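You operate a simulated robot arm through the tools that you are given. There is no shell and no other tool. Be economical: measure what you need, move in short steps, check, and stop when the job is done.

You run a simulated two-armed robot. Do the job below in one go: nothing can be reset, and whatever is moved stays where it is left.

JOB
Take the cream cloth from the top of the steel bench and lay it out flat on the right end of the drawer bench.

It is judged by the outcome, as a careful person would: the job done as asked, and still so three seconds after it is handed in. It fails if anything else is knocked over, pushed out of place, dropped, spilled or broken. Flat cloth is picked up by pressing the open fingertips on it (5 to 10 N) and closing them slowly along it; thin cloth reads only 2 to 8 mm in the jaws.

ROBOT AND FRAMES
Two 7-joint arms with two-finger parallel grippers on one trunk, on a base that drives. Base frame: it is fixed to the floor where the robot stands at the start and does not move with it; the origin is under the middle of the robot, x ahead of it, y to its left, z up. Readings come in cm, degrees, newtons and seconds.
The left shoulder is at the start at [5, 16.8, 115.7], the right one opposite. Places, roughly: right end of the drawer bench [60, 70, 90]. Payload 1.57 kg a hand.
Tool frame (each hand has its own): the origin (TCP) lies between the finger pads and is the grasp point; the fingertips stand 3 cm ahead of it; z points along the fingers, y is the line along which they close. The gripper opens to 8 cm. The fingers are 1.7 cm wide and 1.2 cm thick; the gripper's body (4 by 8.2 cm) begins 8 cm behind the TCP.
Orientation is that of the tool frame in the base frame, as a unit quaternion [w, x, y, z]. With the fingers straight down and closing along the base's y, the tool's x points along the base's -x, its y along +y and its z along -z.

CONTROLS
- The arms move only by the tool apply_moves. It takes "left_commands", "right_commands" or both (then of equal length, played together; a hand with none holds still); each is one flat list of numbers, 7 for each row, row after row: the shift along the tool's x, y, z in units of 30 mm (1.0 is 30 mm), then the turn, a rotation vector about the tool's x, y, z in units of 4 degrees (1.0 is 4 degrees), then the closure in counts, from 0 (fully open) to 255 (shut). In form: [dx, dy, dz, ax, ay, az, grip, dx, dy, dz, ax, ay, az, grip, ...]. A call has 1 to 8 rows; each row shifts and turns the commanded pose from where the row before left it, along the tool's axes as they then stand. A call with a number of a shift or a turn outside -1 to 1 is refused whole. A row lasts 0.2 s, in which the tool goes at most 5 cm and 8.6 degrees; a call with a longer step from one row to the next is refused whole, and so is a gripper value outside its range. A pose out of reach is approached as far as the arm can. The call stops where the force on the tool passes 40 N (or 10 N more than at its start, if that is more) or the arm is blocked; 0.2 s more then pass. Each finger travels about 4.5 cm/s and halts on what it meets, pressing with about 43 N; the grip force reading is that of the motor and also rises with nothing between the fingers. The clock runs only during rows and for 0.2 s after the last one: add rows that do not move to give the fingers time. The reply holds the time, the measured pose of the TCP, the force on the tool along the base axes, the opening and the grip force, in the units named above and with some noise, with the torque about the TCP (base axes, N m) and any sound that the robot's microphone picked up.
- Cameras (640 x 400 px; columns grow to the right, rows downward): "scene" is now at [12.28, 1.82, 135.39]; the picture's right is [0.23, -0.97, 0.00], its down [-0.67, -0.16, -0.72] and it looks along [0.70, 0.17, -0.69] (base axes); focal length 294 px, centre (320, 200). "left" rides on the left gripper at [7.2, 0.7, -12.2] in its tool frame; the picture's right is [-0.09, 1.00, 0.00], its down [-0.84, -0.08, -0.54] and it looks along [-0.54, -0.05, 0.84] (tool axes); focal length 238 px, centre (320, 200). "right" rides on the right gripper at [7.2, -0.7, -12.2] in its tool frame; the picture's right is [0.09, 1.00, 0.00], its down [-0.84, 0.08, -0.54] and it looks along [-0.54, 0.05, 0.84] (tool axes); focal length 238 px, centre (320, 200).
- camera(camera): a new picture of that camera. The clock stands still meanwhile.
- raise_lower(by): slides the trunk up (or, below 0, down) by that many cm; the arms and the scene camera ride with it, the base frame stays. It gives what a move gives, with no picture.
- base_move(legs): drives the robot by 1 to 6 legs, each [ahead, left, turn to the left] in cm, cm and degrees, along the robot's own axes; the way and the turn of a leg run together, so that a leg with both is an arc; at most 150 cm and 180 degrees a leg. The arms and the cameras ride along, it lands a little off, and it stops where it bumps. It gives what a move gives.
- pan_tilt(pan, tilt): turns the head with the scene camera to pan (to the left, within 80 degrees either way) and tilt (down, from -29 to 69), counted from straight ahead of the robot. It gives what a move gives.
- locate(camera, pixels): for up to 12 pixels [column, row] of the newest picture of that camera ("zoom" is the newest enlarged one), the place [x, y, z] in the base frame of the surface seen there, good to about 0.2 cm. The clock stands still meanwhile.
- zoom(camera, box): a new picture of the part [left, top, right, bottom] of that camera's present view, enlarged. The clock stands still meanwhile.
- hand_in(): hands the job in; it is judged then, once.

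Keep the steps short. Do not move on a guess: measure, check each grasp and each placing, and mend mistakes. In all there are 80 turns and 62 pictures (those below and enlarged ones count). Leave the grippers open and the arms clear of the work at the hand-in unless told otherwise, and finish with a single line.

The tools are called after ">>>" as a command line: name --argument value ..., lists and objects as JSON in quotes. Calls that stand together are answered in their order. apply_moves: Moves the arms, as the interface text tells. Its arguments: {"type":"object","properties":{"left_commands":{"type":"array"},"right_commands":{"type":"array"}},"required":[]} The other tools are called the same way: raise_lower (by) slides the trunk up or down; base_move (legs) drives the base; pan_tilt (pan, tilt) turns the head that bears the scene camera; camera (camera) takes a picture; locate (camera, pixels) gives the place of the surface under pixels of a picture; zoom (camera, box) takes an enlarged picture of a part of a camera's view; hand_in () hands the job in.

At the start:

```text
clock: 0.0
left_tool_pos: [41.49, 41.96, 106.93]
left_tool_rot: [0.0, 0.0, 1.0, -0.001]
left_contact_force: [-0.3, -0.9, -0.6]
left_moment: [-0.01, 0.0, 0.01]
left_opening: 8.01
left_grip_force: 0.1
right_tool_pos: [40.76, -5.02, 114.72]
right_tool_rot: [-0.001, 0.0, 1.0, 0.001]
right_contact_force: [0.1, -1.4, 0.5]
right_moment: [0.0, 0.0, -0.01]
right_opening: 8.0
right_grip_force: 0.1
trunk travel left (down, up): [-32.5, 11.8]
robot x, y, heading: [-0.2, -0.11, 0.2]
head pan, tilt: [13.4, 43.7]
```

scene: 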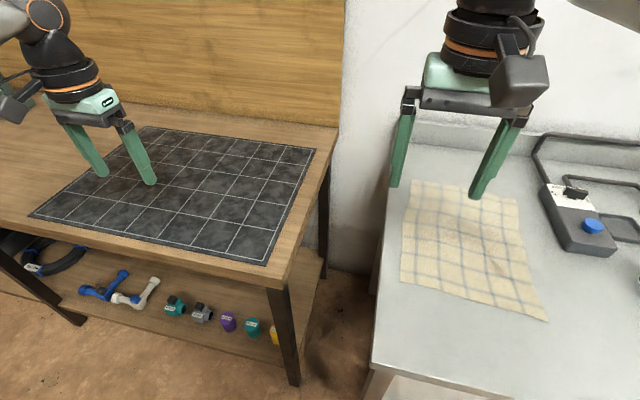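
right: 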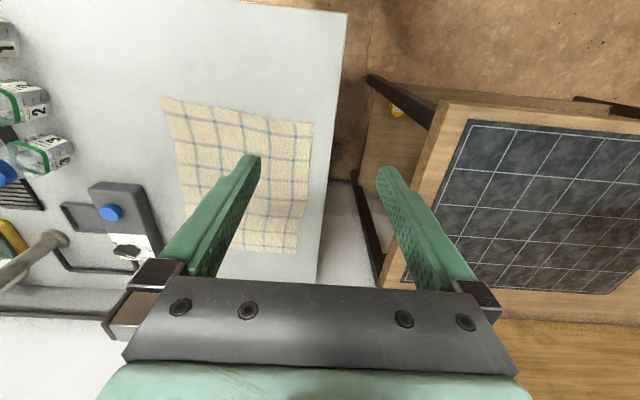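
left: 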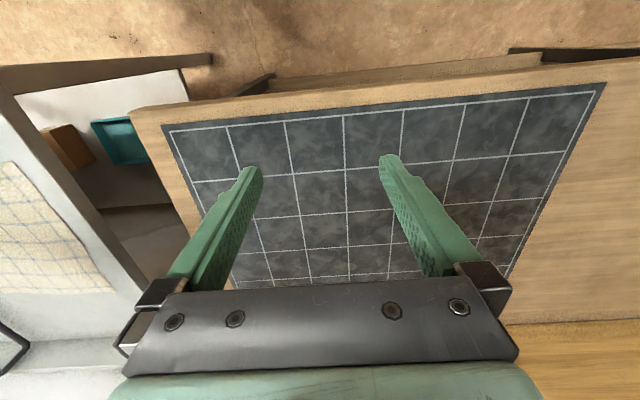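

I see the cream checked cloth on the steel bench at right and a wooden bench with a dark mat at left. First I measure the cloth corners and the benches.

>>> locate --camera "scene" --pixels '[[411, 183], [515, 200], [546, 319], [402, 281], [460, 240], [376, 365], [392, 200], [316, 150], [265, 262], [32, 215], [150, 128], [338, 128]]'

>>> pan_tilt --pan 55 --tilt 40

>>> camera --camera "scene"

```text
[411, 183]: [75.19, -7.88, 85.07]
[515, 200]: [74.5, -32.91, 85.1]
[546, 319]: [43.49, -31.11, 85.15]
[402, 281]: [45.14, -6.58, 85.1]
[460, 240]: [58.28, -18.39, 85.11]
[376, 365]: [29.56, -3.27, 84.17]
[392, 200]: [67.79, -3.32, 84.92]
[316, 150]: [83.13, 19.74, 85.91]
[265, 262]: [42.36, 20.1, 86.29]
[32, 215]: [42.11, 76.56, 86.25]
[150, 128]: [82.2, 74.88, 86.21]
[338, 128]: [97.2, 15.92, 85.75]
```

```text
clock: 1.1
left_tool_pos: [41.52, 41.85, 106.94]
left_tool_rot: [-0.001, 0.0, 1.0, 0.001]
left_contact_force: [0.8, 0.7, 0.4]
left_moment: [0.0, -0.02, 0.01]
left_opening: 8.0
left_grip_force: 0.0
right_tool_pos: [40.78, -5.0, 114.67]
right_tool_rot: [0.0, 0.0, 1.0, 0.001]
right_contact_force: [-0.7, 0.2, 0.1]
right_moment: [0.01, 0.01, 0.0]
right_opening: 8.0
right_grip_force: 0.1
trunk travel left (down, up): [-32.5, 11.8]
robot x, y, heading: [0.06, -0.23, 0.1]
head pan, tilt: [55.0, 40.0]
```

```text
58 pictures are left
```

scene: 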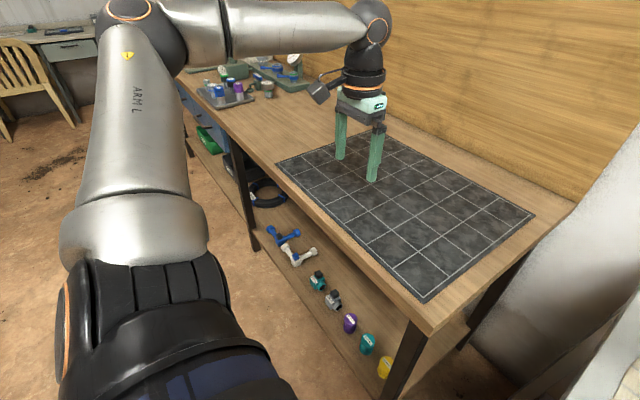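

The wooden bench runs on to the left, with blue drawers beneath its far part. I look further left and right to be sure which is the drawer bench.

>>> pan_tilt --pan 80 --tilt 20

>>> camera --camera "scene"

>>> pan_tilt --pan -40 --tilt 35

>>> camera --camera "scene"

```text
clock: 2.0
left_tool_pos: [41.59, 41.91, 107.02]
left_tool_rot: [0.0, 0.0, 1.0, 0.0]
left_contact_force: [0.1, 0.2, 0.0]
left_moment: [0.01, -0.01, 0.01]
left_opening: 8.0
left_grip_force: 0.0
right_tool_pos: [40.74, -5.05, 114.73]
right_tool_rot: [0.0, 0.0, 1.0, 0.001]
right_contact_force: [-0.1, 0.9, 0.3]
right_moment: [0.01, 0.0, 0.01]
right_opening: 8.0
right_grip_force: 0.0
trunk travel left (down, up): [-32.5, 11.8]
robot x, y, heading: [0.14, -0.14, -0.2]
head pan, tilt: [80.0, 20.0]
```

```text
57 pictures are left
```

scene: 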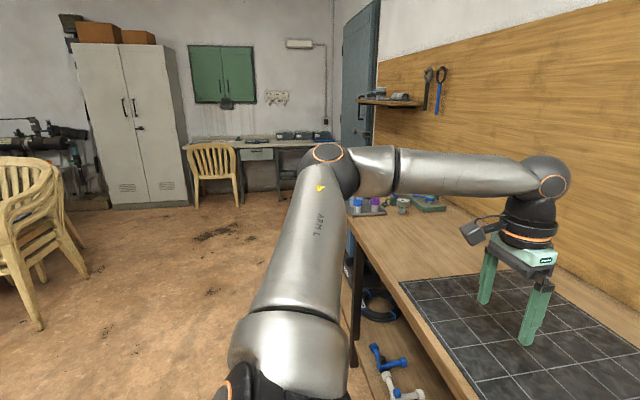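

```text
clock: 4.0
left_tool_pos: [41.68, 41.79, 107.02]
left_tool_rot: [-0.001, -0.001, 1.0, 0.0]
left_contact_force: [0.2, 0.4, 0.6]
left_moment: [0.02, -0.04, 0.04]
left_opening: 8.0
left_grip_force: 0.0
right_tool_pos: [40.79, -5.09, 114.67]
right_tool_rot: [0.001, -0.001, 1.0, 0.0]
right_contact_force: [0.4, 0.8, -0.3]
right_moment: [-0.01, 0.0, 0.0]
right_opening: 7.98
right_grip_force: 0.0
trunk travel left (down, up): [-32.5, 11.8]
robot x, y, heading: [0.1, -0.04, 0.3]
head pan, tilt: [-40.0, 35.0]
```

```text
56 pictures are left
```

scene: 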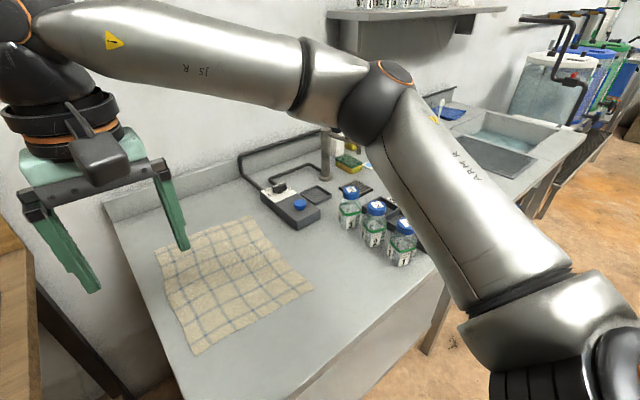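

The wooden bench is the drawer bench; its right end holds the dark mat, from y≈16 and x 42–83 (empty). I plan to pinch the two near corners of the cloth with both hands, carry it hanging, and lay it down over the mat. First I drive right 19 cm to be centred on the cloth.

>>> base_move --legs '[[0, -19, 0]]'

>>> pan_tilt --pan 0 --tilt 50

>>> camera --camera "scene"

```text
clock: 5.5
left_tool_pos: [41.35, 22.75, 106.98]
left_tool_rot: [0.0, -0.002, 1.0, 0.0]
left_contact_force: [0.2, -0.1, 0.8]
left_moment: [0.01, -0.01, -0.01]
left_opening: 8.02
left_grip_force: 0.0
right_tool_pos: [40.91, -24.23, 114.71]
right_tool_rot: [0.0, 0.0, 1.0, 0.001]
right_contact_force: [0.0, -1.0, 0.5]
right_moment: [0.03, -0.01, 0.01]
right_opening: 8.01
right_grip_force: 0.1
trunk travel left (down, up): [-32.5, 11.8]
robot x, y, heading: [0.42, -19.37, 0.3]
head pan, tilt: [-40.0, 35.0]
```

```text
clock: 6.6
left_tool_pos: [41.46, 22.68, 107.0]
left_tool_rot: [0.0, -0.002, 1.0, 0.001]
left_contact_force: [0.0, 0.7, 0.0]
left_moment: [-0.02, 0.0, 0.05]
left_opening: 8.01
left_grip_force: 0.1
right_tool_pos: [40.76, -24.18, 114.71]
right_tool_rot: [-0.001, -0.002, 1.0, 0.0]
right_contact_force: [0.4, 0.2, -0.3]
right_moment: [-0.02, 0.0, -0.04]
right_opening: 8.01
right_grip_force: 0.1
trunk travel left (down, up): [-32.5, 11.8]
robot x, y, heading: [0.13, -19.3, 0.2]
head pan, tilt: [0.0, 50.0]
```

```text
55 pictures are left
```

scene: 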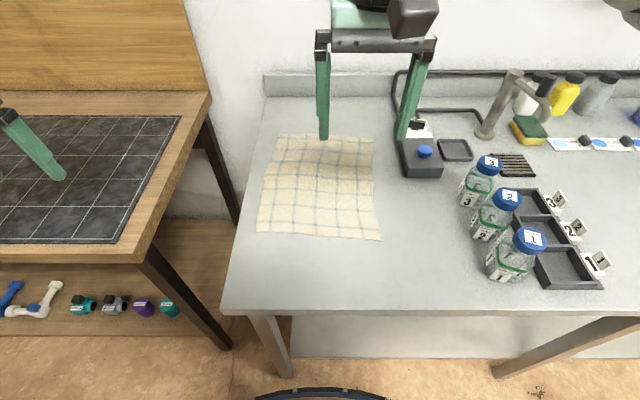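

The cloth is clear in view; bottles stand to its right. I measure the cloth edges, bottles and bench edges.

>>> locate --camera "scene" --pixels '[[259, 232], [380, 238], [372, 139], [282, 136], [320, 234], [318, 185], [300, 262], [487, 268], [529, 236], [225, 303], [125, 262], [320, 392]]'

>>> locate --camera "scene" --pixels '[[475, 310], [310, 310], [432, 170], [270, 228], [368, 233], [240, 200]]'

```text
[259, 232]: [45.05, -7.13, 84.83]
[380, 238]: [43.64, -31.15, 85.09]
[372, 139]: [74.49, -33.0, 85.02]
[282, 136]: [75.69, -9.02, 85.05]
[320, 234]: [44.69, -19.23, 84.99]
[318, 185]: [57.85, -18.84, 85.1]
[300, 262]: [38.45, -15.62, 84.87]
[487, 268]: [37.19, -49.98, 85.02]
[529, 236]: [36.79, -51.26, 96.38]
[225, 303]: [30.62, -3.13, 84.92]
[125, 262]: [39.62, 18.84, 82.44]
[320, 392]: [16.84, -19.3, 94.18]
```

```text
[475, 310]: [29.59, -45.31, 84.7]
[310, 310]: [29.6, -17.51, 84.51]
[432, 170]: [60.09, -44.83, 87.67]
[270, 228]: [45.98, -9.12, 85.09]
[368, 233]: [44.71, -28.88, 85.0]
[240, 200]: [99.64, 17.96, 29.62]
```

Cloth: near corners at (45.0,-7.1) and (43.6,-31.2), bench top z≈84.9. I move the left hand toward the cloth (24 cm to −y) while turning the right hand 31° so that its fingers will close along x.

>>> apply_moves --left_commands '[0, -1, 0, 0, 0, 0, 0, 0, -1, 0, 0, 0, 0, 0, 0, -1, 0, 0, 0, 0, 0, 0, -1, 0, 0, 0, 0, 0, 0, -1, 0, 0, 0, 0, 0, 0, -1, 0, 0, 0, 0, 0, 0, -1, 0, 0, 0, 0, 0, 0, -1, 0, 0, 0, 0, 0]' --right_commands '[0, 0, 0, 0, 0, 0.978, 0, 0, 0, 0, 0, 0, 0.978, 0, 0, 0, 0, 0, 0, 0.978, 0, 0, 0, 0, 0, 0, 0.978, 0, 0, 0, 0, 0, 0, 0.978, 0, 0, 0, 0, 0, 0, 0.978, 0, 0, 0, 0, 0, 0, 0.978, 0, 0, 0, 0, 0, 0, 0.978, 0]'

```text
clock: 8.4
left_tool_pos: [41.58, -1.25, 106.91]
left_tool_rot: [0.001, -0.001, 1.0, 0.0]
left_contact_force: [-0.3, -0.5, -0.4]
left_moment: [0.01, 0.01, 0.02]
left_opening: 7.96
left_grip_force: 0.1
right_tool_pos: [40.84, -24.18, 114.73]
right_tool_rot: [0.0, 0.269, 0.963, 0.0]
right_contact_force: [-0.4, -0.4, 0.5]
right_moment: [-0.01, 0.0, 0.01]
right_opening: 8.01
right_grip_force: 0.0
trunk travel left (down, up): [-32.5, 11.8]
robot x, y, heading: [0.16, -19.19, 0.2]
head pan, tilt: [0.0, 50.0]
```

Both moved as ordered. I go on turning both hands.

>>> apply_moves --left_commands '[0, 0, 0, 0, 0, 0.978, 0, 0, 0, 0, 0, 0, 0.978, 0, 0, 0, 0, 0, 0, 0.978, 0, 0, 0, 0, 0, 0, 0.978, 0, 0, 0, 0, 0, 0, 0.978, 0, 0, 0, 0, 0, 0, 0.978, 0, 0, 0, 0, 0, 0, 0.978, 0, 0, 0, 0, 0, 0, 0.978, 0]' --right_commands '[0, 0, 0, 0, 0, 0.978, 0, 0, 0, 0, 0, 0, 0.978, 0, 0, 0, 0, 0, 0, 0.978, 0, 0, 0, 0, 0, 0, 0.978, 0, 0, 0, 0, 0, 0, 0.978, 0, 0, 0, 0, 0, 0, 0.978, 0, 0, 0, 0, 0, 0, 0.978, 0, 0, 0, 0, 0, 0, 0.978, 0]'

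>>> apply_moves --left_commands '[0, 0, 0, 0, 0, 0.978, 0, 0, 0, 0, 0, 0, 0.978, 0, 0, 0, 0, 0, 0, 0.978, 0, 0, 0, 0, 0, 0, 0.978, 0, 0, 0, 0, 0, 0, 0.978, 0, 0, 0, 0, 0, 0, 0.978, 0, 0, 0, 0, 0, 0, 0.978, 0, 0, 0, 0, 0, 0, 0.978, 0]' --right_commands '[0, 0, 0, 0, 0, 0.978, 0, 0, 0, 0, 0, 0, 0.978, 0, 0, 0, 0, 0, 0, 0.978, 0, 0, 0, 0, 0, 0, 0.978, 0, 0, 0, 0, 0, 0, 0.978, 0, 0, 0, 0, 0, 0, 0.978, 0, 0, 0, 0, 0, 0, 0.978, 0, 0, 0, 0, 0, 0, 0, 0]'

```text
clock: 10.2
left_tool_pos: [41.53, -1.24, 106.94]
left_tool_rot: [0.0, 0.269, 0.963, 0.0]
left_contact_force: [0.4, -0.4, 0.0]
left_moment: [0.04, 0.01, -0.02]
left_opening: 8.02
left_grip_force: 0.0
right_tool_pos: [40.81, -24.11, 114.75]
right_tool_rot: [0.0, 0.518, 0.855, 0.001]
right_contact_force: [-0.7, -0.1, -0.9]
right_moment: [-0.01, 0.01, 0.01]
right_opening: 8.01
right_grip_force: 0.0
trunk travel left (down, up): [-32.5, 11.8]
robot x, y, heading: [0.07, -19.34, -0.1]
head pan, tilt: [0.0, 50.0]
```

```text
clock: 12.0
left_tool_pos: [41.49, -1.23, 106.98]
left_tool_rot: [-0.001, 0.519, 0.855, 0.0]
left_contact_force: [-0.6, 0.5, 0.8]
left_moment: [-0.02, 0.02, -0.02]
left_opening: 8.02
left_grip_force: 0.0
right_tool_pos: [40.77, -24.14, 114.64]
right_tool_rot: [0.001, 0.706, 0.708, 0.0]
right_contact_force: [0.1, -0.9, 0.4]
right_moment: [-0.02, -0.01, 0.01]
right_opening: 8.01
right_grip_force: 0.2
trunk travel left (down, up): [-32.5, 11.8]
robot x, y, heading: [0.15, -19.13, 0.6]
head pan, tilt: [0.0, 50.0]
```

Right hand is now turned 90°. I finish the left turn and bring the right hand down above its corner at (47,-29), z≈96, fingers to ~3 cm.

>>> apply_moves --left_commands '[0, 0, 0, 0, 0, 0.978, 160, 0, 0, 0, 0, 0, 0.978, 160, 0, 0, 0, 0, 0, 0.978, 160, 0, 0, 0, 0, 0, 0.978, 160, 0, 0, 0, 0, 0, 0.978, 160, 0, 0, 0, 0, 0, 0.978, 160, 0, 0, 0, 0, 0, 0.978, 160, 0, 0, 0, 0, 0, 0, 160]' --right_commands '[-0.204, 0.259, 0.779, 0, 0, 0, 160, -0.204, 0.259, 0.779, 0, 0, 0, 160, -0.204, 0.259, 0.779, 0, 0, 0, 160, -0.204, 0.259, 0.779, 0, 0, 0, 160, -0.204, 0.259, 0.779, 0, 0, 0, 160, -0.204, 0.259, 0.779, 0, 0, 0, 160, -0.204, 0.259, 0.779, 0, 0, 0, 160, -0.204, 0.259, 0.779, 0, 0, 0, 160]'

```text
clock: 13.8
left_tool_pos: [41.48, -1.32, 106.98]
left_tool_rot: [0.0, 0.706, 0.708, 0.0]
left_contact_force: [-0.1, 0.0, -0.1]
left_moment: [0.05, 0.03, 0.02]
left_opening: 2.99
left_grip_force: 0.1
right_tool_pos: [47.38, -29.0, 95.92]
right_tool_rot: [0.0, 0.705, 0.709, 0.0]
right_contact_force: [-0.7, 0.3, -1.0]
right_moment: [0.01, -0.01, 0.01]
right_opening: 2.98
right_grip_force: 0.2
trunk travel left (down, up): [-32.5, 11.8]
robot x, y, heading: [0.12, -19.34, 0.1]
head pan, tilt: [0.0, 50.0]
```

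Left hand goes above its corner at (48.2,-9.3,96); right hand lowers to z≈92. Then a look.

>>> apply_moves --left_commands '[-0.333, 0.28, 0.458, 0, 0, 0, 160, -0.333, 0.28, 0.458, 0, 0, 0, 160, -0.333, 0.28, 0.458, 0, 0, 0, 160, -0.333, 0.28, 0.458, 0, 0, 0, 160, -0.333, 0.28, 0.458, 0, 0, 0, 160, -0.333, 0.28, 0.458, 0, 0, 0, 160, -0.333, 0.28, 0.458, 0, 0, 0, 160, -0.333, 0.28, 0.458, 0, 0, 0, 160]' --right_commands '[0, 0, 0.1625, 0, 0, 0, 160, 0, 0, 0.1625, 0, 0, 0, 160, 0, 0, 0.1625, 0, 0, 0, 160, 0, 0, 0.1625, 0, 0, 0, 160, 0, 0, 0.1625, 0, 0, 0, 160, 0, 0, 0.1625, 0, 0, 0, 160, 0, 0, 0.1625, 0, 0, 0, 160, 0, 0, 0.1625, 0, 0, 0, 160]'

>>> camera --camera "scene"

>>> camera --camera "left"

>>> camera --camera "right"

```text
clock: 15.6
left_tool_pos: [44.78, -4.05, 97.34]
left_tool_rot: [0.001, 0.705, 0.709, 0.0]
left_contact_force: [-0.2, 0.0, -0.2]
left_moment: [0.01, 0.01, -0.05]
left_opening: 2.96
left_grip_force: 0.1
left hand out of reach, approached as far as the arm can: row 4, 5, 6, 7, 8
right_tool_pos: [47.06, -28.93, 92.04]
right_tool_rot: [0.0, 0.705, 0.709, 0.0]
right_contact_force: [-0.7, -0.6, -0.6]
right_moment: [0.0, 0.01, 0.0]
right_opening: 2.99
right_grip_force: 0.1
trunk travel left (down, up): [-32.5, 11.8]
robot x, y, heading: [0.06, -19.06, 0.2]
head pan, tilt: [0.0, 50.0]
```

```text
54 pictures are left
```

scene: 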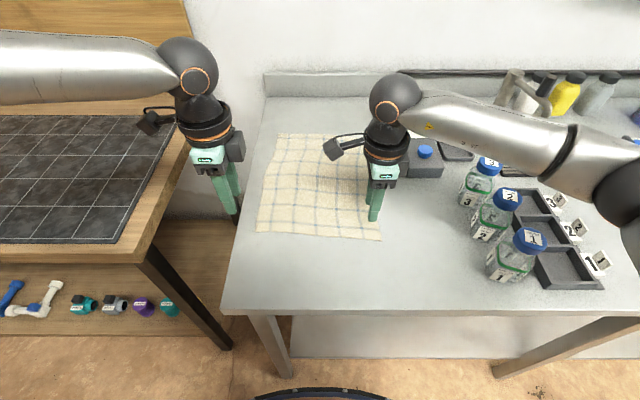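

```text
53 pictures are left
```

left: 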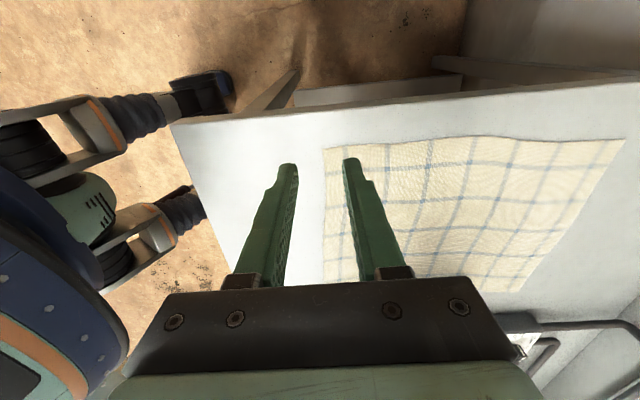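

```text
52 pictures are left
```

right: 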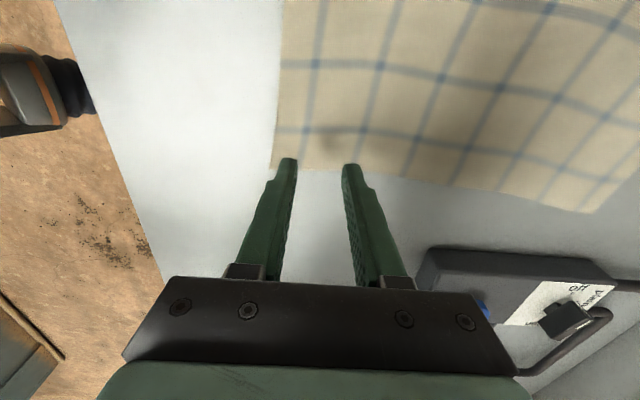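

The left arm can't reach its corner with this wrist direction (stopped at (44.8,-4.1)). I turn the left wrist the other way, toward about −38° (its mirror side). The turn takes several calls; I lift it a little meanwhile.

>>> apply_moves --left_commands '[0.2, 0, -0.8, 0, 0, -1, 160, 0.2, 0, -0.8, 0, 0, -1, 160, 0, 0, -0.5, 0, 0, -1, 160, 0, 0, 0, 0, 0, -1, 160, 0, 0, 0, 0, 0, -1, 160, 0, 0, 0, 0, 0, -1, 160, 0, 0, 0, 0, 0, -1, 160, 0, 0, 0, 0, 0, -1, 160]'

>>> apply_moves --left_commands '[0, 0, 0, 0, 0, -1, 160, 0, 0, 0, 0, 0, -1, 160, 0, 0, 0, 0, 0, -1, 160, 0, 0, 0, 0, 0, -1, 160, 0, 0, 0, 0, 0, -1, 160, 0, 0, 0, 0, 0, -1, 160, 0, 0, 0, 0, 0, -1, 160, 0, 0, 0, 0, 0, -1, 160]'

>>> apply_moves --left_commands '[0, 0, 0, 0, 0, -1, 160, 0, 0, 0, 0, 0, -1, 160, 0, 0, 0, 0, 0, -1, 160, 0, 0, 0, 0, 0, -1, 160, 0, 0, 0, 0, 0, -1, 160, 0, 0, 0, 0, 0, -1, 160, 0, 0, 0, 0, 0, -1, 160, 0, 0, 0, 0, 0, -1, 160]'

>>> apply_moves --left_commands '[0, 0, 0, 0, 0, -1, 160, 0, 0, 0, 0, 0, -1, 160, 0, 0, 0, 0, 0, -1, 160, 0, 0, 0, 0, 0, -1, 160, 0, 0, 0, 0, 0, -1, 160, 0, 0, 0, 0, 0, -1, 160, 0, 0, 0, 0, 0, -1, 160, 0, 0, 0, 0, 0, -1, 160]'

>>> apply_moves --left_commands '[0, 0, 0, 0, 0, -1, 160, 0, 0, 0, 0, 0, -1, 160, 0, 0, 0, 0, 0, -1, 160, 0, 0, 0, 0, 0, -1, 160, 0, 0, 0, 0, 0, -1, 160, 0, 0, 0, 0, 0, -1, 160, 0, 0, 0, 0, 0, -1, 160, 0, 0, 0, 0, 0, -1, 160]'

```text
clock: 17.4
left_tool_pos: [44.56, -2.85, 103.61]
left_tool_rot: [0.0, 0.482, 0.876, -0.001]
left_contact_force: [-0.3, 0.5, 0.0]
left_moment: [0.01, 0.03, 0.04]
left_opening: 2.97
left_grip_force: 0.0
right_tool_pos: [47.07, -28.91, 92.1]
right_tool_rot: [0.0, 0.705, 0.709, 0.0]
right_contact_force: [0.1, -0.6, 0.2]
right_moment: [0.01, 0.01, -0.01]
right_opening: 2.99
right_grip_force: 0.1
trunk travel left (down, up): [-32.5, 11.8]
robot x, y, heading: [-0.28, -19.11, 0.4]
head pan, tilt: [0.0, 50.0]
```

```text
clock: 19.2
left_tool_pos: [44.67, -2.81, 103.61]
left_tool_rot: [-0.001, 0.222, 0.975, 0.0]
left_contact_force: [0.8, -0.7, 0.5]
left_moment: [-0.02, 0.0, -0.02]
left_opening: 2.98
left_grip_force: 0.2
right_tool_pos: [46.96, -28.96, 92.15]
right_tool_rot: [0.0, 0.705, 0.709, 0.0]
right_contact_force: [0.1, 0.1, -0.1]
right_moment: [-0.01, 0.03, -0.02]
right_opening: 2.96
right_grip_force: 0.0
trunk travel left (down, up): [-32.5, 11.8]
robot x, y, heading: [0.14, -19.2, 0.3]
head pan, tilt: [0.0, 50.0]
```

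```text
clock: 21.0
left_tool_pos: [44.53, -2.63, 103.62]
left_tool_rot: [0.0, -0.056, 0.998, -0.001]
left_contact_force: [-0.6, -0.1, 0.2]
left_moment: [-0.02, 0.01, 0.03]
left_opening: 3.01
left_grip_force: 0.0
right_tool_pos: [47.07, -28.96, 92.09]
right_tool_rot: [0.0, 0.706, 0.709, 0.0]
right_contact_force: [0.0, -0.2, 1.2]
right_moment: [-0.02, 0.0, 0.02]
right_opening: 3.01
right_grip_force: 0.1
trunk travel left (down, up): [-32.5, 11.8]
robot x, y, heading: [-0.08, -19.37, 0.4]
head pan, tilt: [0.0, 50.0]
```

```text
clock: 22.8
left_tool_pos: [44.69, -2.57, 103.67]
left_tool_rot: [0.0, -0.328, 0.945, 0.0]
left_contact_force: [-0.8, 0.8, -0.5]
left_moment: [-0.03, 0.01, -0.01]
left_opening: 2.99
left_grip_force: 0.1
right_tool_pos: [46.94, -29.03, 92.08]
right_tool_rot: [0.0, 0.706, 0.709, 0.0]
right_contact_force: [-0.2, 0.3, 0.5]
right_moment: [0.0, -0.04, -0.02]
right_opening: 3.0
right_grip_force: 0.1
trunk travel left (down, up): [-32.5, 11.8]
robot x, y, heading: [-0.17, -18.99, 0.3]
head pan, tilt: [0.0, 50.0]
```

```text
clock: 24.6
left_tool_pos: [44.57, -2.57, 103.51]
left_tool_rot: [0.0, -0.576, 0.817, 0.001]
left_contact_force: [0.3, -0.2, -0.6]
left_moment: [-0.04, 0.03, -0.01]
left_opening: 2.97
left_grip_force: 0.0
right_tool_pos: [47.09, -29.04, 92.07]
right_tool_rot: [0.001, 0.705, 0.709, 0.0]
right_contact_force: [-1.1, -0.7, -0.5]
right_moment: [-0.04, -0.03, 0.03]
right_opening: 2.95
right_grip_force: 0.0
trunk travel left (down, up): [-32.5, 11.8]
robot x, y, heading: [-0.01, -19.04, 0.1]
head pan, tilt: [0.0, 50.0]
```

Left hand is now turned to −70°. I move it over its corner to (48,-9.3,92).

>>> apply_moves --left_commands '[0.214, -0.229, 0.479, 0, 0, 0, 160, 0.214, -0.229, 0.479, 0, 0, 0, 160, 0.214, -0.229, 0.479, 0, 0, 0, 160, 0.214, -0.229, 0.479, 0, 0, 0, 160, 0.214, -0.229, 0.479, 0, 0, 0, 160, 0.214, -0.229, 0.479, 0, 0, 0, 160, 0.214, -0.229, 0.479, 0, 0, 0, 160, 0.214, -0.229, 0.479, 0, 0, 0, 160]'

>>> zoom --camera "scene" --box '[220, 120, 420, 260]'

>>> camera --camera "left"

```text
clock: 26.4
left_tool_pos: [43.9, -3.38, 94.07]
left_tool_rot: [0.001, -0.576, 0.818, -0.001]
left_contact_force: [0.2, 0.2, -0.3]
left_moment: [0.01, -0.02, -0.02]
left_opening: 2.99
left_grip_force: 0.2
left hand out of reach, approached as far as the arm can: row 3, 4, 5, 6, 7, 8
right_tool_pos: [47.03, -28.89, 91.88]
right_tool_rot: [0.0, 0.705, 0.709, -0.001]
right_contact_force: [0.1, -0.6, 0.2]
right_moment: [0.03, 0.0, -0.01]
right_opening: 2.99
right_grip_force: 0.0
trunk travel left (down, up): [-32.5, 11.8]
robot x, y, heading: [-0.21, -19.19, 0.2]
head pan, tilt: [0.0, 50.0]
```

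```text
2.86 times, centred on (320, 190) of scene
```

zoom: 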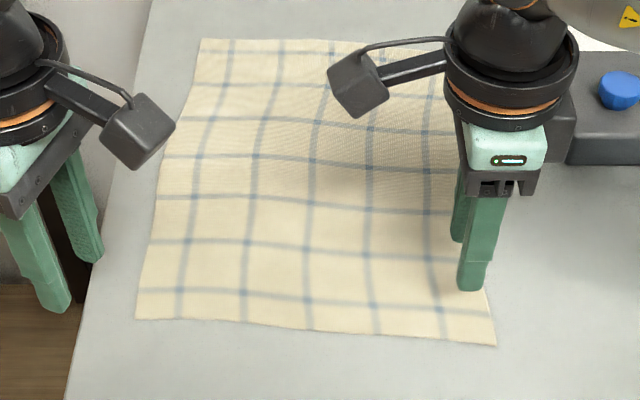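

```text
50 pictures are left
```

left: 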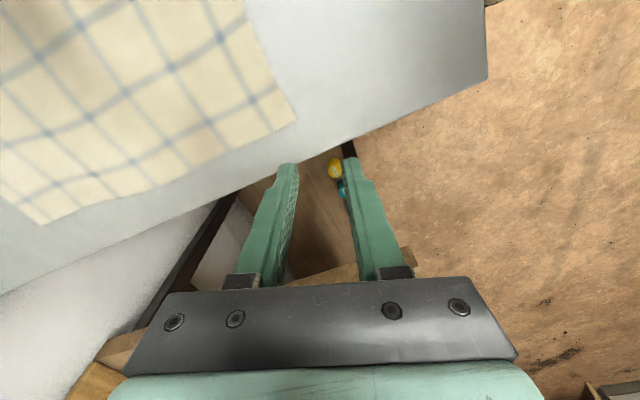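

Still blocked short of the corner, so it's not the wrist turn. I test whether it reaches the same place at greater height (z≈107).

>>> apply_moves --left_commands '[0, 0, -0.87, 0, 0, 0, 160, 0, 0, -0.87, 0, 0, 0, 160, 0, 0, -0.87, 0, 0, 0, 160, 0, 0, -0.87, 0, 0, 0, 160, 0, 0, -0.87, 0, 0, 0, 160, 0.46, -0.65, 0, 0, 0, 0, 160, 0.46, -0.65, 0, 0, 0, 0, 160, 0.46, -0.65, 0, 0, 0, 0, 160]'

```text
clock: 28.2
left_tool_pos: [44.68, -4.86, 107.06]
left_tool_rot: [0.0, -0.575, 0.818, -0.001]
left_contact_force: [-0.4, -1.1, 0.6]
left_moment: [-0.04, -0.03, -0.05]
left_opening: 2.98
left_grip_force: 0.0
left hand out of reach, approached as far as the arm can: row 6, 7, 8
right_tool_pos: [47.07, -28.91, 92.05]
right_tool_rot: [0.0, 0.705, 0.709, 0.0]
right_contact_force: [0.6, 0.7, 0.7]
right_moment: [0.02, 0.03, 0.01]
right_opening: 2.97
right_grip_force: 0.0
trunk travel left (down, up): [-32.5, 11.8]
robot x, y, heading: [-0.16, -19.18, 0.5]
head pan, tilt: [0.0, 50.0]
```

The limit sits where the hands are ~25 cm apart, so perhaps the two arms limit each other. I test it: right hand aside 6 cm to −y (higher), then left hand again.

>>> apply_moves --left_commands '[0, 0, 0, 0, 0, 0, 160, 0, 0, 0, 0, 0, 0, 160, 0, 0, 0, 0, 0, 0, 160, 0, 0, 0, 0, 0, 0, 160, 0.256, -0.395, 0, 0, 0, 0, 160, 0.256, -0.395, 0, 0, 0, 0, 160, 0.256, -0.395, 0, 0, 0, 0, 160, 0.256, -0.395, 0, 0, 0, 0, 160]' --right_commands '[0, 0, -0.9, 0, 0, 0, 160, 0, 0, -0.9, 0, 0, 0, 160, -1, 0, 0, 0, 0, 0, 160, -1, 0, 0, 0, 0, 0, 160, 0, 0, 0, 0, 0, 0, 160, 0, 0, 0, 0, 0, 0, 160, 0, 0, 0, 0, 0, 0, 160, 0, 0, 0, 0, 0, 0, 160]'

```text
clock: 30.0
left_tool_pos: [44.74, -4.88, 107.0]
left_tool_rot: [0.0, -0.575, 0.818, -0.001]
left_contact_force: [-0.5, -0.1, 0.3]
left_moment: [-0.01, 0.01, 0.02]
left_opening: 2.99
left_grip_force: 0.1
left hand out of reach, approached as far as the arm can: row 5, 6, 7, 8
right_tool_pos: [47.05, -35.17, 97.54]
right_tool_rot: [0.0, 0.705, 0.709, 0.0]
right_contact_force: [0.1, 0.3, 0.3]
right_moment: [0.01, 0.02, 0.0]
right_opening: 2.98
right_grip_force: 0.0
trunk travel left (down, up): [-32.5, 11.8]
robot x, y, heading: [0.17, -19.08, -0.0]
head pan, tilt: [0.0, 50.0]
```

The right hand is not the cause; the left arm simply doesn't reach further inward from here. I shift the base 5 cm forward and 7 cm right, so both corners come within easy reach.

>>> apply_moves --right_commands '[0.8, 0, -1, 0, 0, 0, 160, 0.8, 0, -1, 0, 0, 0, 160, 0.8, 0, -1, 0, 0, 0, 160, 0.8, 0, 0, 0, 0, 0, 160]'

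>>> base_move --legs '[[5, -7, 0]]'

```text
clock: 31.0
left_tool_pos: [44.63, -4.88, 107.09]
left_tool_rot: [-0.002, -0.575, 0.818, -0.001]
left_contact_force: [0.3, 0.3, -1.2]
left_moment: [-0.02, -0.01, 0.02]
left_opening: 2.97
left_grip_force: 0.1
right_tool_pos: [47.09, -25.2, 106.33]
right_tool_rot: [0.001, 0.705, 0.709, 0.0]
right_contact_force: [0.5, -0.5, -0.1]
right_moment: [-0.01, 0.04, -0.02]
right_opening: 2.97
right_grip_force: 0.1
trunk travel left (down, up): [-32.5, 11.8]
robot x, y, heading: [-0.25, -19.15, 0.2]
head pan, tilt: [0.0, 50.0]
```

```text
clock: 32.1
left_tool_pos: [49.75, -11.9, 107.08]
left_tool_rot: [0.0, -0.575, 0.818, 0.001]
left_contact_force: [0.0, -1.1, -0.1]
left_moment: [0.04, 0.02, -0.01]
left_opening: 3.0
left_grip_force: 0.0
right_tool_pos: [52.01, -32.21, 106.38]
right_tool_rot: [-0.001, 0.707, 0.708, 0.001]
right_contact_force: [-0.4, 0.0, -0.2]
right_moment: [0.0, 0.0, -0.01]
right_opening: 2.97
right_grip_force: 0.0
trunk travel left (down, up): [-32.5, 11.8]
robot x, y, heading: [4.68, -26.0, 0.1]
head pan, tilt: [0.0, 50.0]
```

Now both are near. I move each above its corner at z≈92.

>>> apply_moves --left_commands '[-0.077, 0.106, 0.626, 0, 0, 0, 160, -0.077, 0.106, 0.626, 0, 0, 0, 160, -0.077, 0.106, 0.626, 0, 0, 0, 160, -0.077, 0.106, 0.626, 0, 0, 0, 160, -0.077, 0.106, 0.626, 0, 0, 0, 160, -0.077, 0.106, 0.626, 0, 0, 0, 160, -0.077, 0.106, 0.626, 0, 0, 0, 160, -0.077, 0.106, 0.626, 0, 0, 0, 160]' --right_commands '[0.133, -0.208, 0.596, 0, 0, 0, 160, 0.133, -0.208, 0.596, 0, 0, 0, 160, 0.133, -0.208, 0.596, 0, 0, 0, 160, 0.133, -0.208, 0.596, 0, 0, 0, 160, 0.133, -0.208, 0.596, 0, 0, 0, 160, 0.133, -0.208, 0.596, 0, 0, 0, 160, 0.133, -0.208, 0.596, 0, 0, 0, 160, 0.133, -0.208, 0.596, 0, 0, 0, 160]'

>>> zoom --camera "scene" --box '[200, 120, 440, 270]'

```text
clock: 33.9
left_tool_pos: [47.84, -9.27, 91.96]
left_tool_rot: [0.001, -0.575, 0.818, 0.0]
left_contact_force: [0.0, 0.5, 0.3]
left_moment: [0.01, -0.02, -0.04]
left_opening: 2.98
left_grip_force: 0.1
right_tool_pos: [46.98, -29.06, 92.04]
right_tool_rot: [0.0, 0.706, 0.709, 0.001]
right_contact_force: [-0.7, -0.1, 0.2]
right_moment: [0.02, 0.01, 0.04]
right_opening: 2.98
right_grip_force: 0.1
trunk travel left (down, up): [-32.5, 11.8]
robot x, y, heading: [4.94, -25.91, 0.2]
head pan, tilt: [0.0, 50.0]
```

```text
2.67 times, centred on (320, 195) of scene
```

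zoom: 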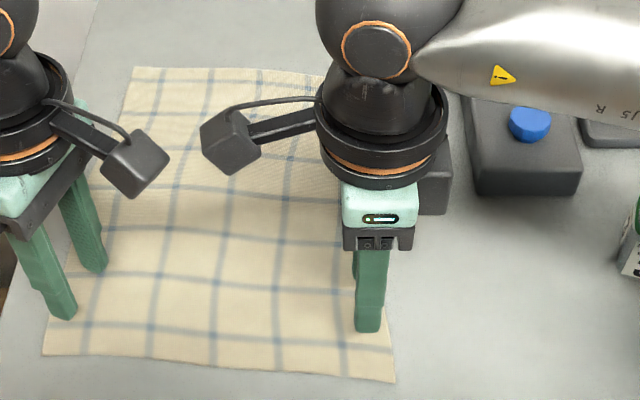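

Both hands hang above their corners. I lower both 3.4 cm, fingertips ending about 0.5 cm above the cloth.

>>> apply_moves --left_commands '[0, 0, 0.28, 0, 0, 0, 160, 0, 0, 0.28, 0, 0, 0, 160, 0, 0, 0.28, 0, 0, 0, 160, 0, 0, 0.28, 0, 0, 0, 160]' --right_commands '[0, 0, 0.28, 0, 0, 0, 160, 0, 0, 0.28, 0, 0, 0, 160, 0, 0, 0.28, 0, 0, 0, 160, 0, 0, 0.28, 0, 0, 0, 160]'

>>> zoom --camera "scene" --box '[200, 150, 400, 290]'

```text
clock: 34.9
left_tool_pos: [47.33, -8.47, 89.11]
left_tool_rot: [0.0, -0.575, 0.818, -0.002]
left_contact_force: [0.0, 0.2, 0.0]
left_moment: [-0.01, -0.02, 0.0]
left_opening: 2.99
left_grip_force: 0.0
left hand out of reach, approached as far as the arm can: row 3, 4
right_tool_pos: [47.03, -29.15, 88.69]
right_tool_rot: [0.0, 0.705, 0.709, 0.0]
right_contact_force: [0.3, -0.4, 0.6]
right_moment: [0.03, -0.01, 0.0]
right_opening: 2.97
right_grip_force: 0.0
trunk travel left (down, up): [-32.5, 11.8]
robot x, y, heading: [4.93, -26.07, 0.4]
head pan, tilt: [0.0, 50.0]
```

```text
2.86 times, centred on (300, 220) of scene
```

zoom: 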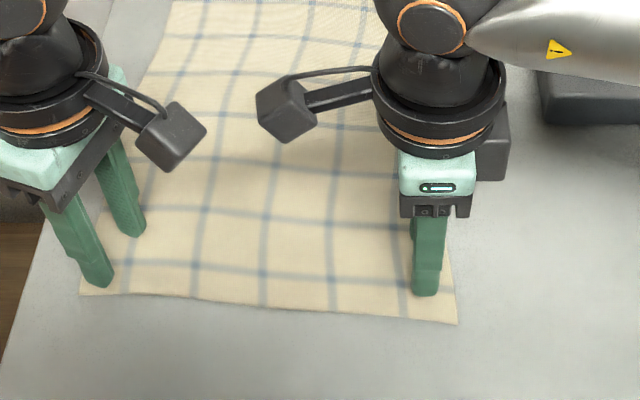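

Left stopped 1 cm short again, at its inner limit. I lift both 3 cm, shift the base a further 3 cm right and 2 cm forward, and come back.

>>> apply_moves --left_commands '[0, 0, -0.5, 0, 0, 0, 160, 0, 0, -0.5, 0, 0, 0, 160]' --right_commands '[0, 0, -0.5, 0, 0, 0, 160, 0, 0, -0.5, 0, 0, 0, 160]'

>>> base_move --legs '[[2, -3.5, 0]]'

```text
clock: 35.5
left_tool_pos: [47.29, -8.4, 92.25]
left_tool_rot: [0.0, -0.575, 0.818, -0.001]
left_contact_force: [0.3, -0.9, 0.6]
left_moment: [0.02, 0.01, -0.01]
left_opening: 3.01
left_grip_force: 0.0
right_tool_pos: [46.93, -29.22, 91.7]
right_tool_rot: [0.0, 0.705, 0.709, 0.0]
right_contact_force: [-0.4, 0.5, -0.2]
right_moment: [0.0, -0.02, 0.01]
right_opening: 2.98
right_grip_force: 0.0
trunk travel left (down, up): [-32.5, 11.8]
robot x, y, heading: [4.91, -26.22, 0.1]
head pan, tilt: [0.0, 50.0]
```

```text
clock: 36.4
left_tool_pos: [49.28, -11.79, 92.15]
left_tool_rot: [0.0, -0.576, 0.818, -0.001]
left_contact_force: [0.3, -0.2, -0.4]
left_moment: [0.02, 0.01, 0.04]
left_opening: 2.97
left_grip_force: 0.0
right_tool_pos: [49.06, -32.62, 91.73]
right_tool_rot: [0.0, 0.705, 0.709, 0.0]
right_contact_force: [0.0, -0.1, -0.3]
right_moment: [0.01, 0.02, -0.01]
right_opening: 2.96
right_grip_force: 0.2
trunk travel left (down, up): [-32.5, 11.8]
robot x, y, heading: [6.82, -29.49, 0.1]
head pan, tilt: [0.0, 50.0]
```

>>> apply_moves --left_commands '[-0.161, 0.192, 0, 0, 0, 0, 160, -0.161, 0.192, 0, 0, 0, 0, 160, -0.161, 0.192, 0, 0, 0, 0, 160, -0.161, 0.192, 0, 0, 0, 0, 160, 0, 0, 0.295, 0, 0, 0, 160, 0, 0, 0.295, 0, 0, 0, 160, 0, 0, 0.295, 0, 0, 0, 160, 0, 0, 0.295, 0, 0, 0, 160]' --right_commands '[0.292, -0.192, 0, 0, 0, 0, 160, 0.292, -0.192, 0, 0, 0, 0, 160, 0.292, -0.192, 0, 0, 0, 0, 160, 0.292, -0.192, 0, 0, 0, 0, 160, 0, 0, 0.26, 0, 0, 0, 160, 0, 0, 0.26, 0, 0, 0, 160, 0, 0, 0.26, 0, 0, 0, 160, 0, 0, 0.26, 0, 0, 0, 160]'

>>> zoom --camera "scene" --box '[200, 150, 400, 290]'

```text
clock: 38.2
left_tool_pos: [47.79, -9.27, 88.52]
left_tool_rot: [0.001, -0.576, 0.817, -0.001]
left_contact_force: [0.0, -0.8, -0.4]
left_moment: [0.0, 0.02, -0.01]
left_opening: 2.98
left_grip_force: 0.0
right_tool_pos: [46.66, -29.0, 88.35]
right_tool_rot: [0.0, 0.705, 0.709, 0.0]
right_contact_force: [0.5, 0.6, 0.1]
right_moment: [-0.01, -0.02, -0.01]
right_opening: 2.95
right_grip_force: 0.1
trunk travel left (down, up): [-32.5, 11.8]
robot x, y, heading: [6.72, -29.76, 0.1]
head pan, tilt: [0.0, 50.0]
```

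```text
2.86 times, centred on (300, 220) of scene
```

zoom: 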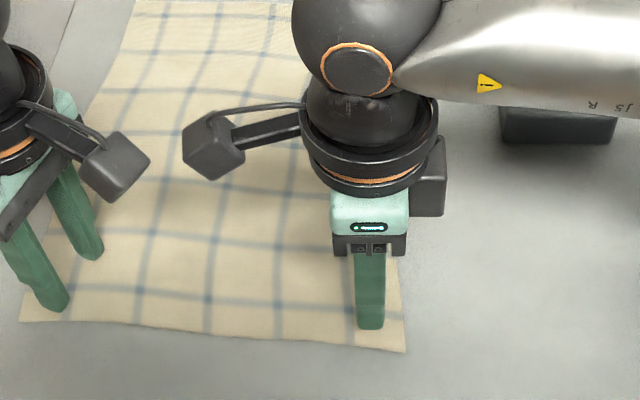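

Both reach now, tips ~0.4 cm above the cloth and just inside its near edge. I lower in small steps to touch.

>>> apply_moves --left_commands '[0, 0, 0.1, 0, 0, 0, 160, 0, 0, 0.05, 0, 0, 0, 160]' --right_commands '[0, 0, 0.05, 0, 0, 0, 160, 0, 0, 0.05, 0, 0, 0, 160]'

```text
clock: 38.8
left_tool_pos: [47.73, -9.13, 88.26]
left_tool_rot: [0.001, -0.576, 0.818, -0.001]
left_contact_force: [-0.1, 0.2, -0.3]
left_moment: [0.0, -0.03, 0.0]
left_opening: 2.97
left_grip_force: 0.2
right_tool_pos: [46.78, -28.98, 88.31]
right_tool_rot: [0.0, 0.705, 0.709, 0.001]
right_contact_force: [0.7, 0.6, -0.5]
right_moment: [-0.01, -0.03, 0.03]
right_opening: 2.99
right_grip_force: 0.2
trunk travel left (down, up): [-32.5, 11.8]
robot x, y, heading: [7.27, -29.73, 0.2]
head pan, tilt: [0.0, 50.0]
```

>>> apply_moves --left_commands '[0, 0, 0.05, 0, 0, 0, 160, 0, 0, 0.05, 0, 0, 0, 160]' --right_commands '[0, 0, 0.05, 0, 0, 0, 160, 0, 0, 0.05, 0, 0, 0, 160]'

```text
clock: 39.4
left_tool_pos: [47.85, -9.31, 88.16]
left_tool_rot: [0.002, -0.575, 0.818, -0.003]
left_contact_force: [0.4, 0.9, 12.8]
left_moment: [0.13, 0.25, -0.02]
left_opening: 3.02
left_grip_force: 0.3
right_tool_pos: [46.66, -29.04, 88.19]
right_tool_rot: [0.001, 0.705, 0.709, 0.002]
right_contact_force: [1.5, -0.9, 9.9]
right_moment: [-0.04, 0.11, 0.01]
right_opening: 2.94
right_grip_force: 0.0
trunk travel left (down, up): [-32.5, 11.8]
robot x, y, heading: [7.03, -29.32, 0.1]
head pan, tilt: [0.0, 50.0]
```

Touch: left 12.8 N, right 9.9 N. I ease slightly and close slowly along the cloth.

>>> apply_moves --left_commands '[0, 0, -0.025, 0, 0, 0, 160, 0, 0, 0, 0, 0, 0, 174, 0, 0, 0, 0, 0, 0, 188, 0, 0, 0, 0, 0, 0, 202, 0, 0, 0, 0, 0, 0, 216, 0, 0, 0, 0, 0, 0, 230, 0, 0, 0, 0, 0, 0, 244, 0, 0, 0, 0, 0, 0, 255]' --right_commands '[0, 0, -0.01, 0, 0, 0, 160, 0, 0, 0, 0, 0, 0, 174, 0, 0, 0, 0, 0, 0, 188, 0, 0, 0, 0, 0, 0, 202, 0, 0, 0, 0, 0, 0, 216, 0, 0, 0, 0, 0, 0, 230, 0, 0, 0, 0, 0, 0, 244, 0, 0, 0, 0, 0, 0, 255]'

>>> zoom --camera "scene" --box '[200, 150, 400, 290]'

```text
clock: 41.2
left_tool_pos: [47.72, -9.23, 88.0]
left_tool_rot: [0.001, -0.576, 0.817, -0.001]
left_contact_force: [0.2, -0.7, 8.0]
left_moment: [0.0, 0.06, -0.01]
left_opening: 0.23
left_grip_force: 21.6
right_tool_pos: [46.41, -28.98, 88.08]
right_tool_rot: [0.0, 0.706, 0.709, 0.002]
right_contact_force: [-2.3, 1.2, 23.7]
right_moment: [-0.01, 0.22, 0.01]
right_opening: 0.22
right_grip_force: 21.9
trunk travel left (down, up): [-32.5, 11.8]
robot x, y, heading: [6.93, -29.67, 0.6]
head pan, tilt: [0.0, 50.0]
```

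```text
2.86 times, centred on (300, 220) of scene
```

zoom: 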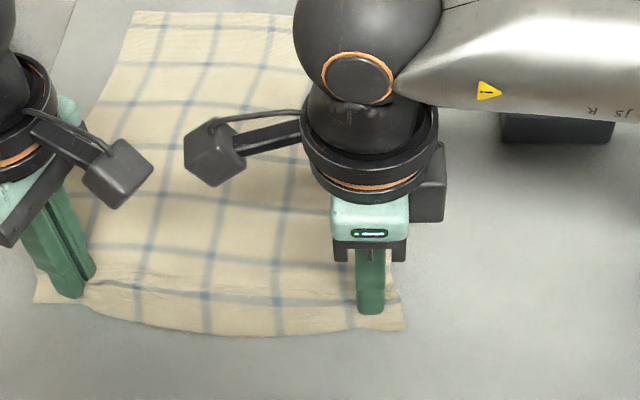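

Both jaws read 2.2–2.3 mm: cloth in each. A ridge shows between. I lift both 6 cm straight up and check.

>>> apply_moves --left_commands '[0, 0, -0.25, 0, 0, 0, 255, 0, 0, -0.25, 0, 0, 0, 255, 0, 0, -0.25, 0, 0, 0, 255, 0, 0, -0.25, 0, 0, 0, 255, 0, 0, -0.25, 0, 0, 0, 255, 0, 0, -0.25, 0, 0, 0, 255, 0, 0, -0.25, 0, 0, 0, 255, 0, 0, -0.25, 0, 0, 0, 255]' --right_commands '[0, 0, -0.25, 0, 0, 0, 255, 0, 0, -0.25, 0, 0, 0, 255, 0, 0, -0.25, 0, 0, 0, 255, 0, 0, -0.25, 0, 0, 0, 255, 0, 0, -0.25, 0, 0, 0, 255, 0, 0, -0.25, 0, 0, 0, 255, 0, 0, -0.25, 0, 0, 0, 255, 0, 0, -0.25, 0, 0, 0, 255]'

>>> camera --camera "scene"

```text
clock: 43.0
left_tool_pos: [47.74, -9.04, 94.03]
left_tool_rot: [0.0, -0.575, 0.818, -0.001]
left_contact_force: [0.1, -0.9, -0.8]
left_moment: [-0.02, 0.02, -0.01]
left_opening: 0.22
left_grip_force: 23.6
right_tool_pos: [46.66, -29.05, 93.98]
right_tool_rot: [0.0, 0.706, 0.709, -0.001]
right_contact_force: [0.4, 1.3, -0.1]
right_moment: [0.02, 0.0, -0.01]
right_opening: 0.23
right_grip_force: 23.5
trunk travel left (down, up): [-32.5, 11.8]
robot x, y, heading: [6.67, -29.41, 0.3]
head pan, tilt: [0.0, 50.0]
```

```text
45 pictures are left
```

scene: 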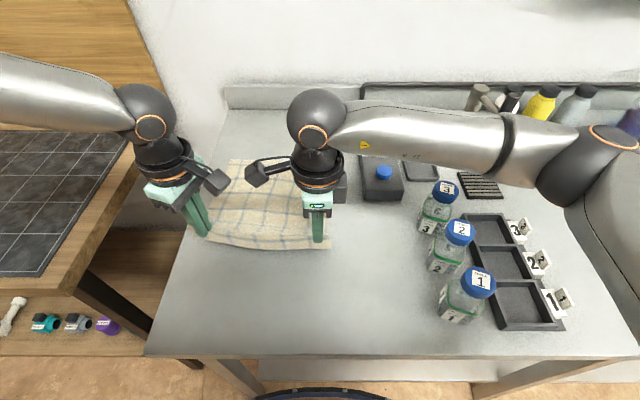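

Cloth is held at both corners. I raise the trunk 11 cm, then the hands another 16 cm so the cloth hangs free.

>>> raise_lower --by 11

>>> apply_moves --left_commands '[0, 0, -0.65, 0, 0, 0, 255, 0, 0, -0.65, 0, 0, 0, 255, 0, 0, -0.65, 0, 0, 0, 255, 0, 0, -0.65, 0, 0, 0, 255, 0, 0, -0.65, 0, 0, 0, 255, 0, 0, -0.65, 0, 0, 0, 255, 0, 0, -0.65, 0, 0, 0, 255, 0, 0, -0.65, 0, 0, 0, 255]' --right_commands '[0, 0, -0.65, 0, 0, 0, 255, 0, 0, -0.65, 0, 0, 0, 255, 0, 0, -0.65, 0, 0, 0, 255, 0, 0, -0.65, 0, 0, 0, 255, 0, 0, -0.65, 0, 0, 0, 255, 0, 0, -0.65, 0, 0, 0, 255, 0, 0, -0.65, 0, 0, 0, 255, 0, 0, -0.65, 0, 0, 0, 255]'

>>> camera --camera "scene"

```text
clock: 44.4
left_tool_pos: [47.67, -9.2, 104.96]
left_tool_rot: [0.001, -0.576, 0.818, 0.0]
left_contact_force: [0.4, -1.4, 0.0]
left_moment: [-0.04, 0.0, -0.01]
left_opening: 0.22
left_grip_force: 23.4
right_tool_pos: [46.73, -29.07, 105.08]
right_tool_rot: [0.0, 0.705, 0.709, -0.001]
right_contact_force: [-0.1, 1.1, 0.3]
right_moment: [0.04, -0.01, 0.0]
right_opening: 0.19
right_grip_force: 23.8
trunk travel left (down, up): [-43.5, 0.8]
robot x, y, heading: [7.23, -29.52, 0.3]
head pan, tilt: [0.0, 50.0]
```

```text
clock: 46.2
left_tool_pos: [47.64, -9.16, 120.55]
left_tool_rot: [-0.001, -0.575, 0.818, 0.0]
left_contact_force: [0.3, -0.9, 1.2]
left_moment: [-0.03, -0.02, 0.0]
left_opening: 0.21
left_grip_force: 23.5
right_tool_pos: [46.69, -29.08, 120.72]
right_tool_rot: [0.0, 0.705, 0.709, 0.0]
right_contact_force: [0.2, 1.9, -0.8]
right_moment: [0.04, 0.01, -0.05]
right_opening: 0.22
right_grip_force: 23.5
trunk travel left (down, up): [-43.5, 0.8]
robot x, y, heading: [7.03, -29.79, 0.2]
head pan, tilt: [0.0, 50.0]
```

```text
44 pictures are left
```

scene: 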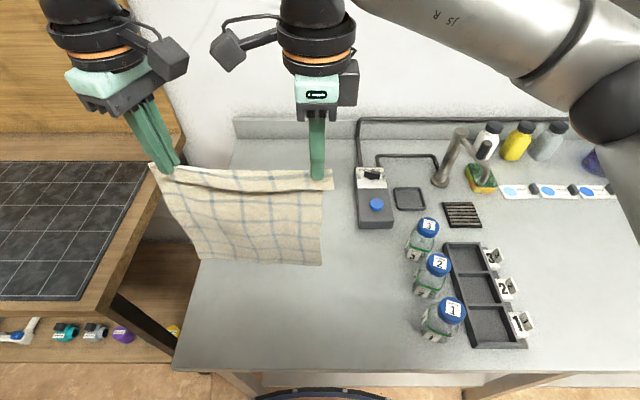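

The cloth hangs freely from both hands. I measure its bottom edge.

>>> locate --camera "scene" --pixels '[[205, 256], [260, 259], [318, 261], [165, 172], [325, 182], [245, 180]]'

```text
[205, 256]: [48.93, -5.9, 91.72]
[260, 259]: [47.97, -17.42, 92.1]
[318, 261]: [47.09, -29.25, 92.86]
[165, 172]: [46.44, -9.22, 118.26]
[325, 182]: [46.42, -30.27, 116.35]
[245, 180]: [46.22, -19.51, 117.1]
```

The bottom edge is at z≈92, clear of the wooden bench top (86.2). I drive left 71 cm in two legs to bring the cloth over the mat.

>>> base_move --legs '[[0, 36, 0], [0, 35, 0]]'

>>> camera --camera "scene"

>>> pan_tilt --pan 0 --tilt 69

>>> camera --camera "scene"

```text
clock: 47.7
left_tool_pos: [47.14, 2.19, 120.61]
left_tool_rot: [0.0, -0.574, 0.819, 0.0]
left_contact_force: [0.0, -0.8, 0.6]
left_moment: [-0.02, 0.0, 0.01]
left_opening: 0.21
left_grip_force: 23.1
right_tool_pos: [46.09, -17.72, 120.56]
right_tool_rot: [-0.001, 0.706, 0.708, 0.001]
right_contact_force: [0.1, 1.1, -0.4]
right_moment: [0.0, -0.02, -0.01]
right_opening: 0.23
right_grip_force: 24.2
trunk travel left (down, up): [-43.5, 0.8]
robot x, y, heading: [6.37, -17.98, 0.1]
head pan, tilt: [0.0, 50.0]
stopped in leg 1: the robot was blocked; the commanded pose is now the measured one
```

```text
43 pictures are left
```

scene: 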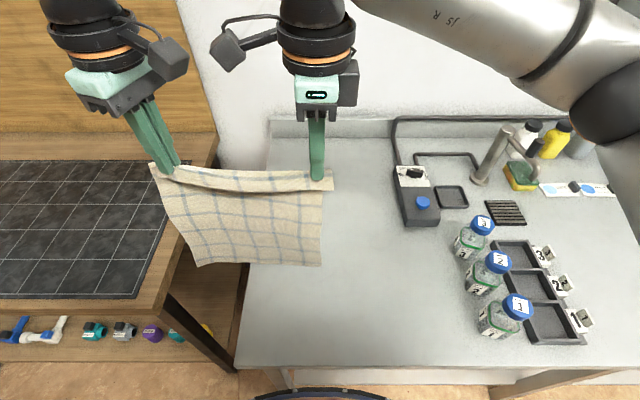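

```text
clock: 48.6
left_tool_pos: [47.08, 2.21, 120.67]
left_tool_rot: [0.0, -0.575, 0.818, -0.001]
left_contact_force: [-1.0, -0.7, 0.3]
left_moment: [-0.03, -0.03, 0.0]
left_opening: 0.2
left_grip_force: 23.3
right_tool_pos: [46.1, -17.64, 120.65]
right_tool_rot: [-0.001, 0.706, 0.709, 0.0]
right_contact_force: [0.1, 0.5, -0.3]
right_moment: [0.01, -0.03, 0.01]
right_opening: 0.2
right_grip_force: 23.9
trunk travel left (down, up): [-43.5, 0.8]
robot x, y, heading: [6.02, -17.98, -0.0]
head pan, tilt: [0.0, 68.8]
```

```text
42 pictures are left
```

scene: 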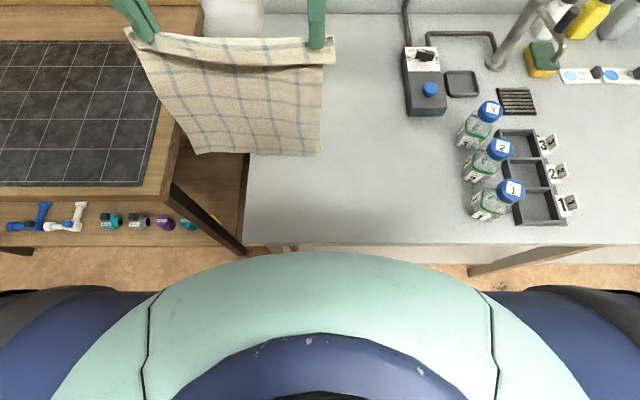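

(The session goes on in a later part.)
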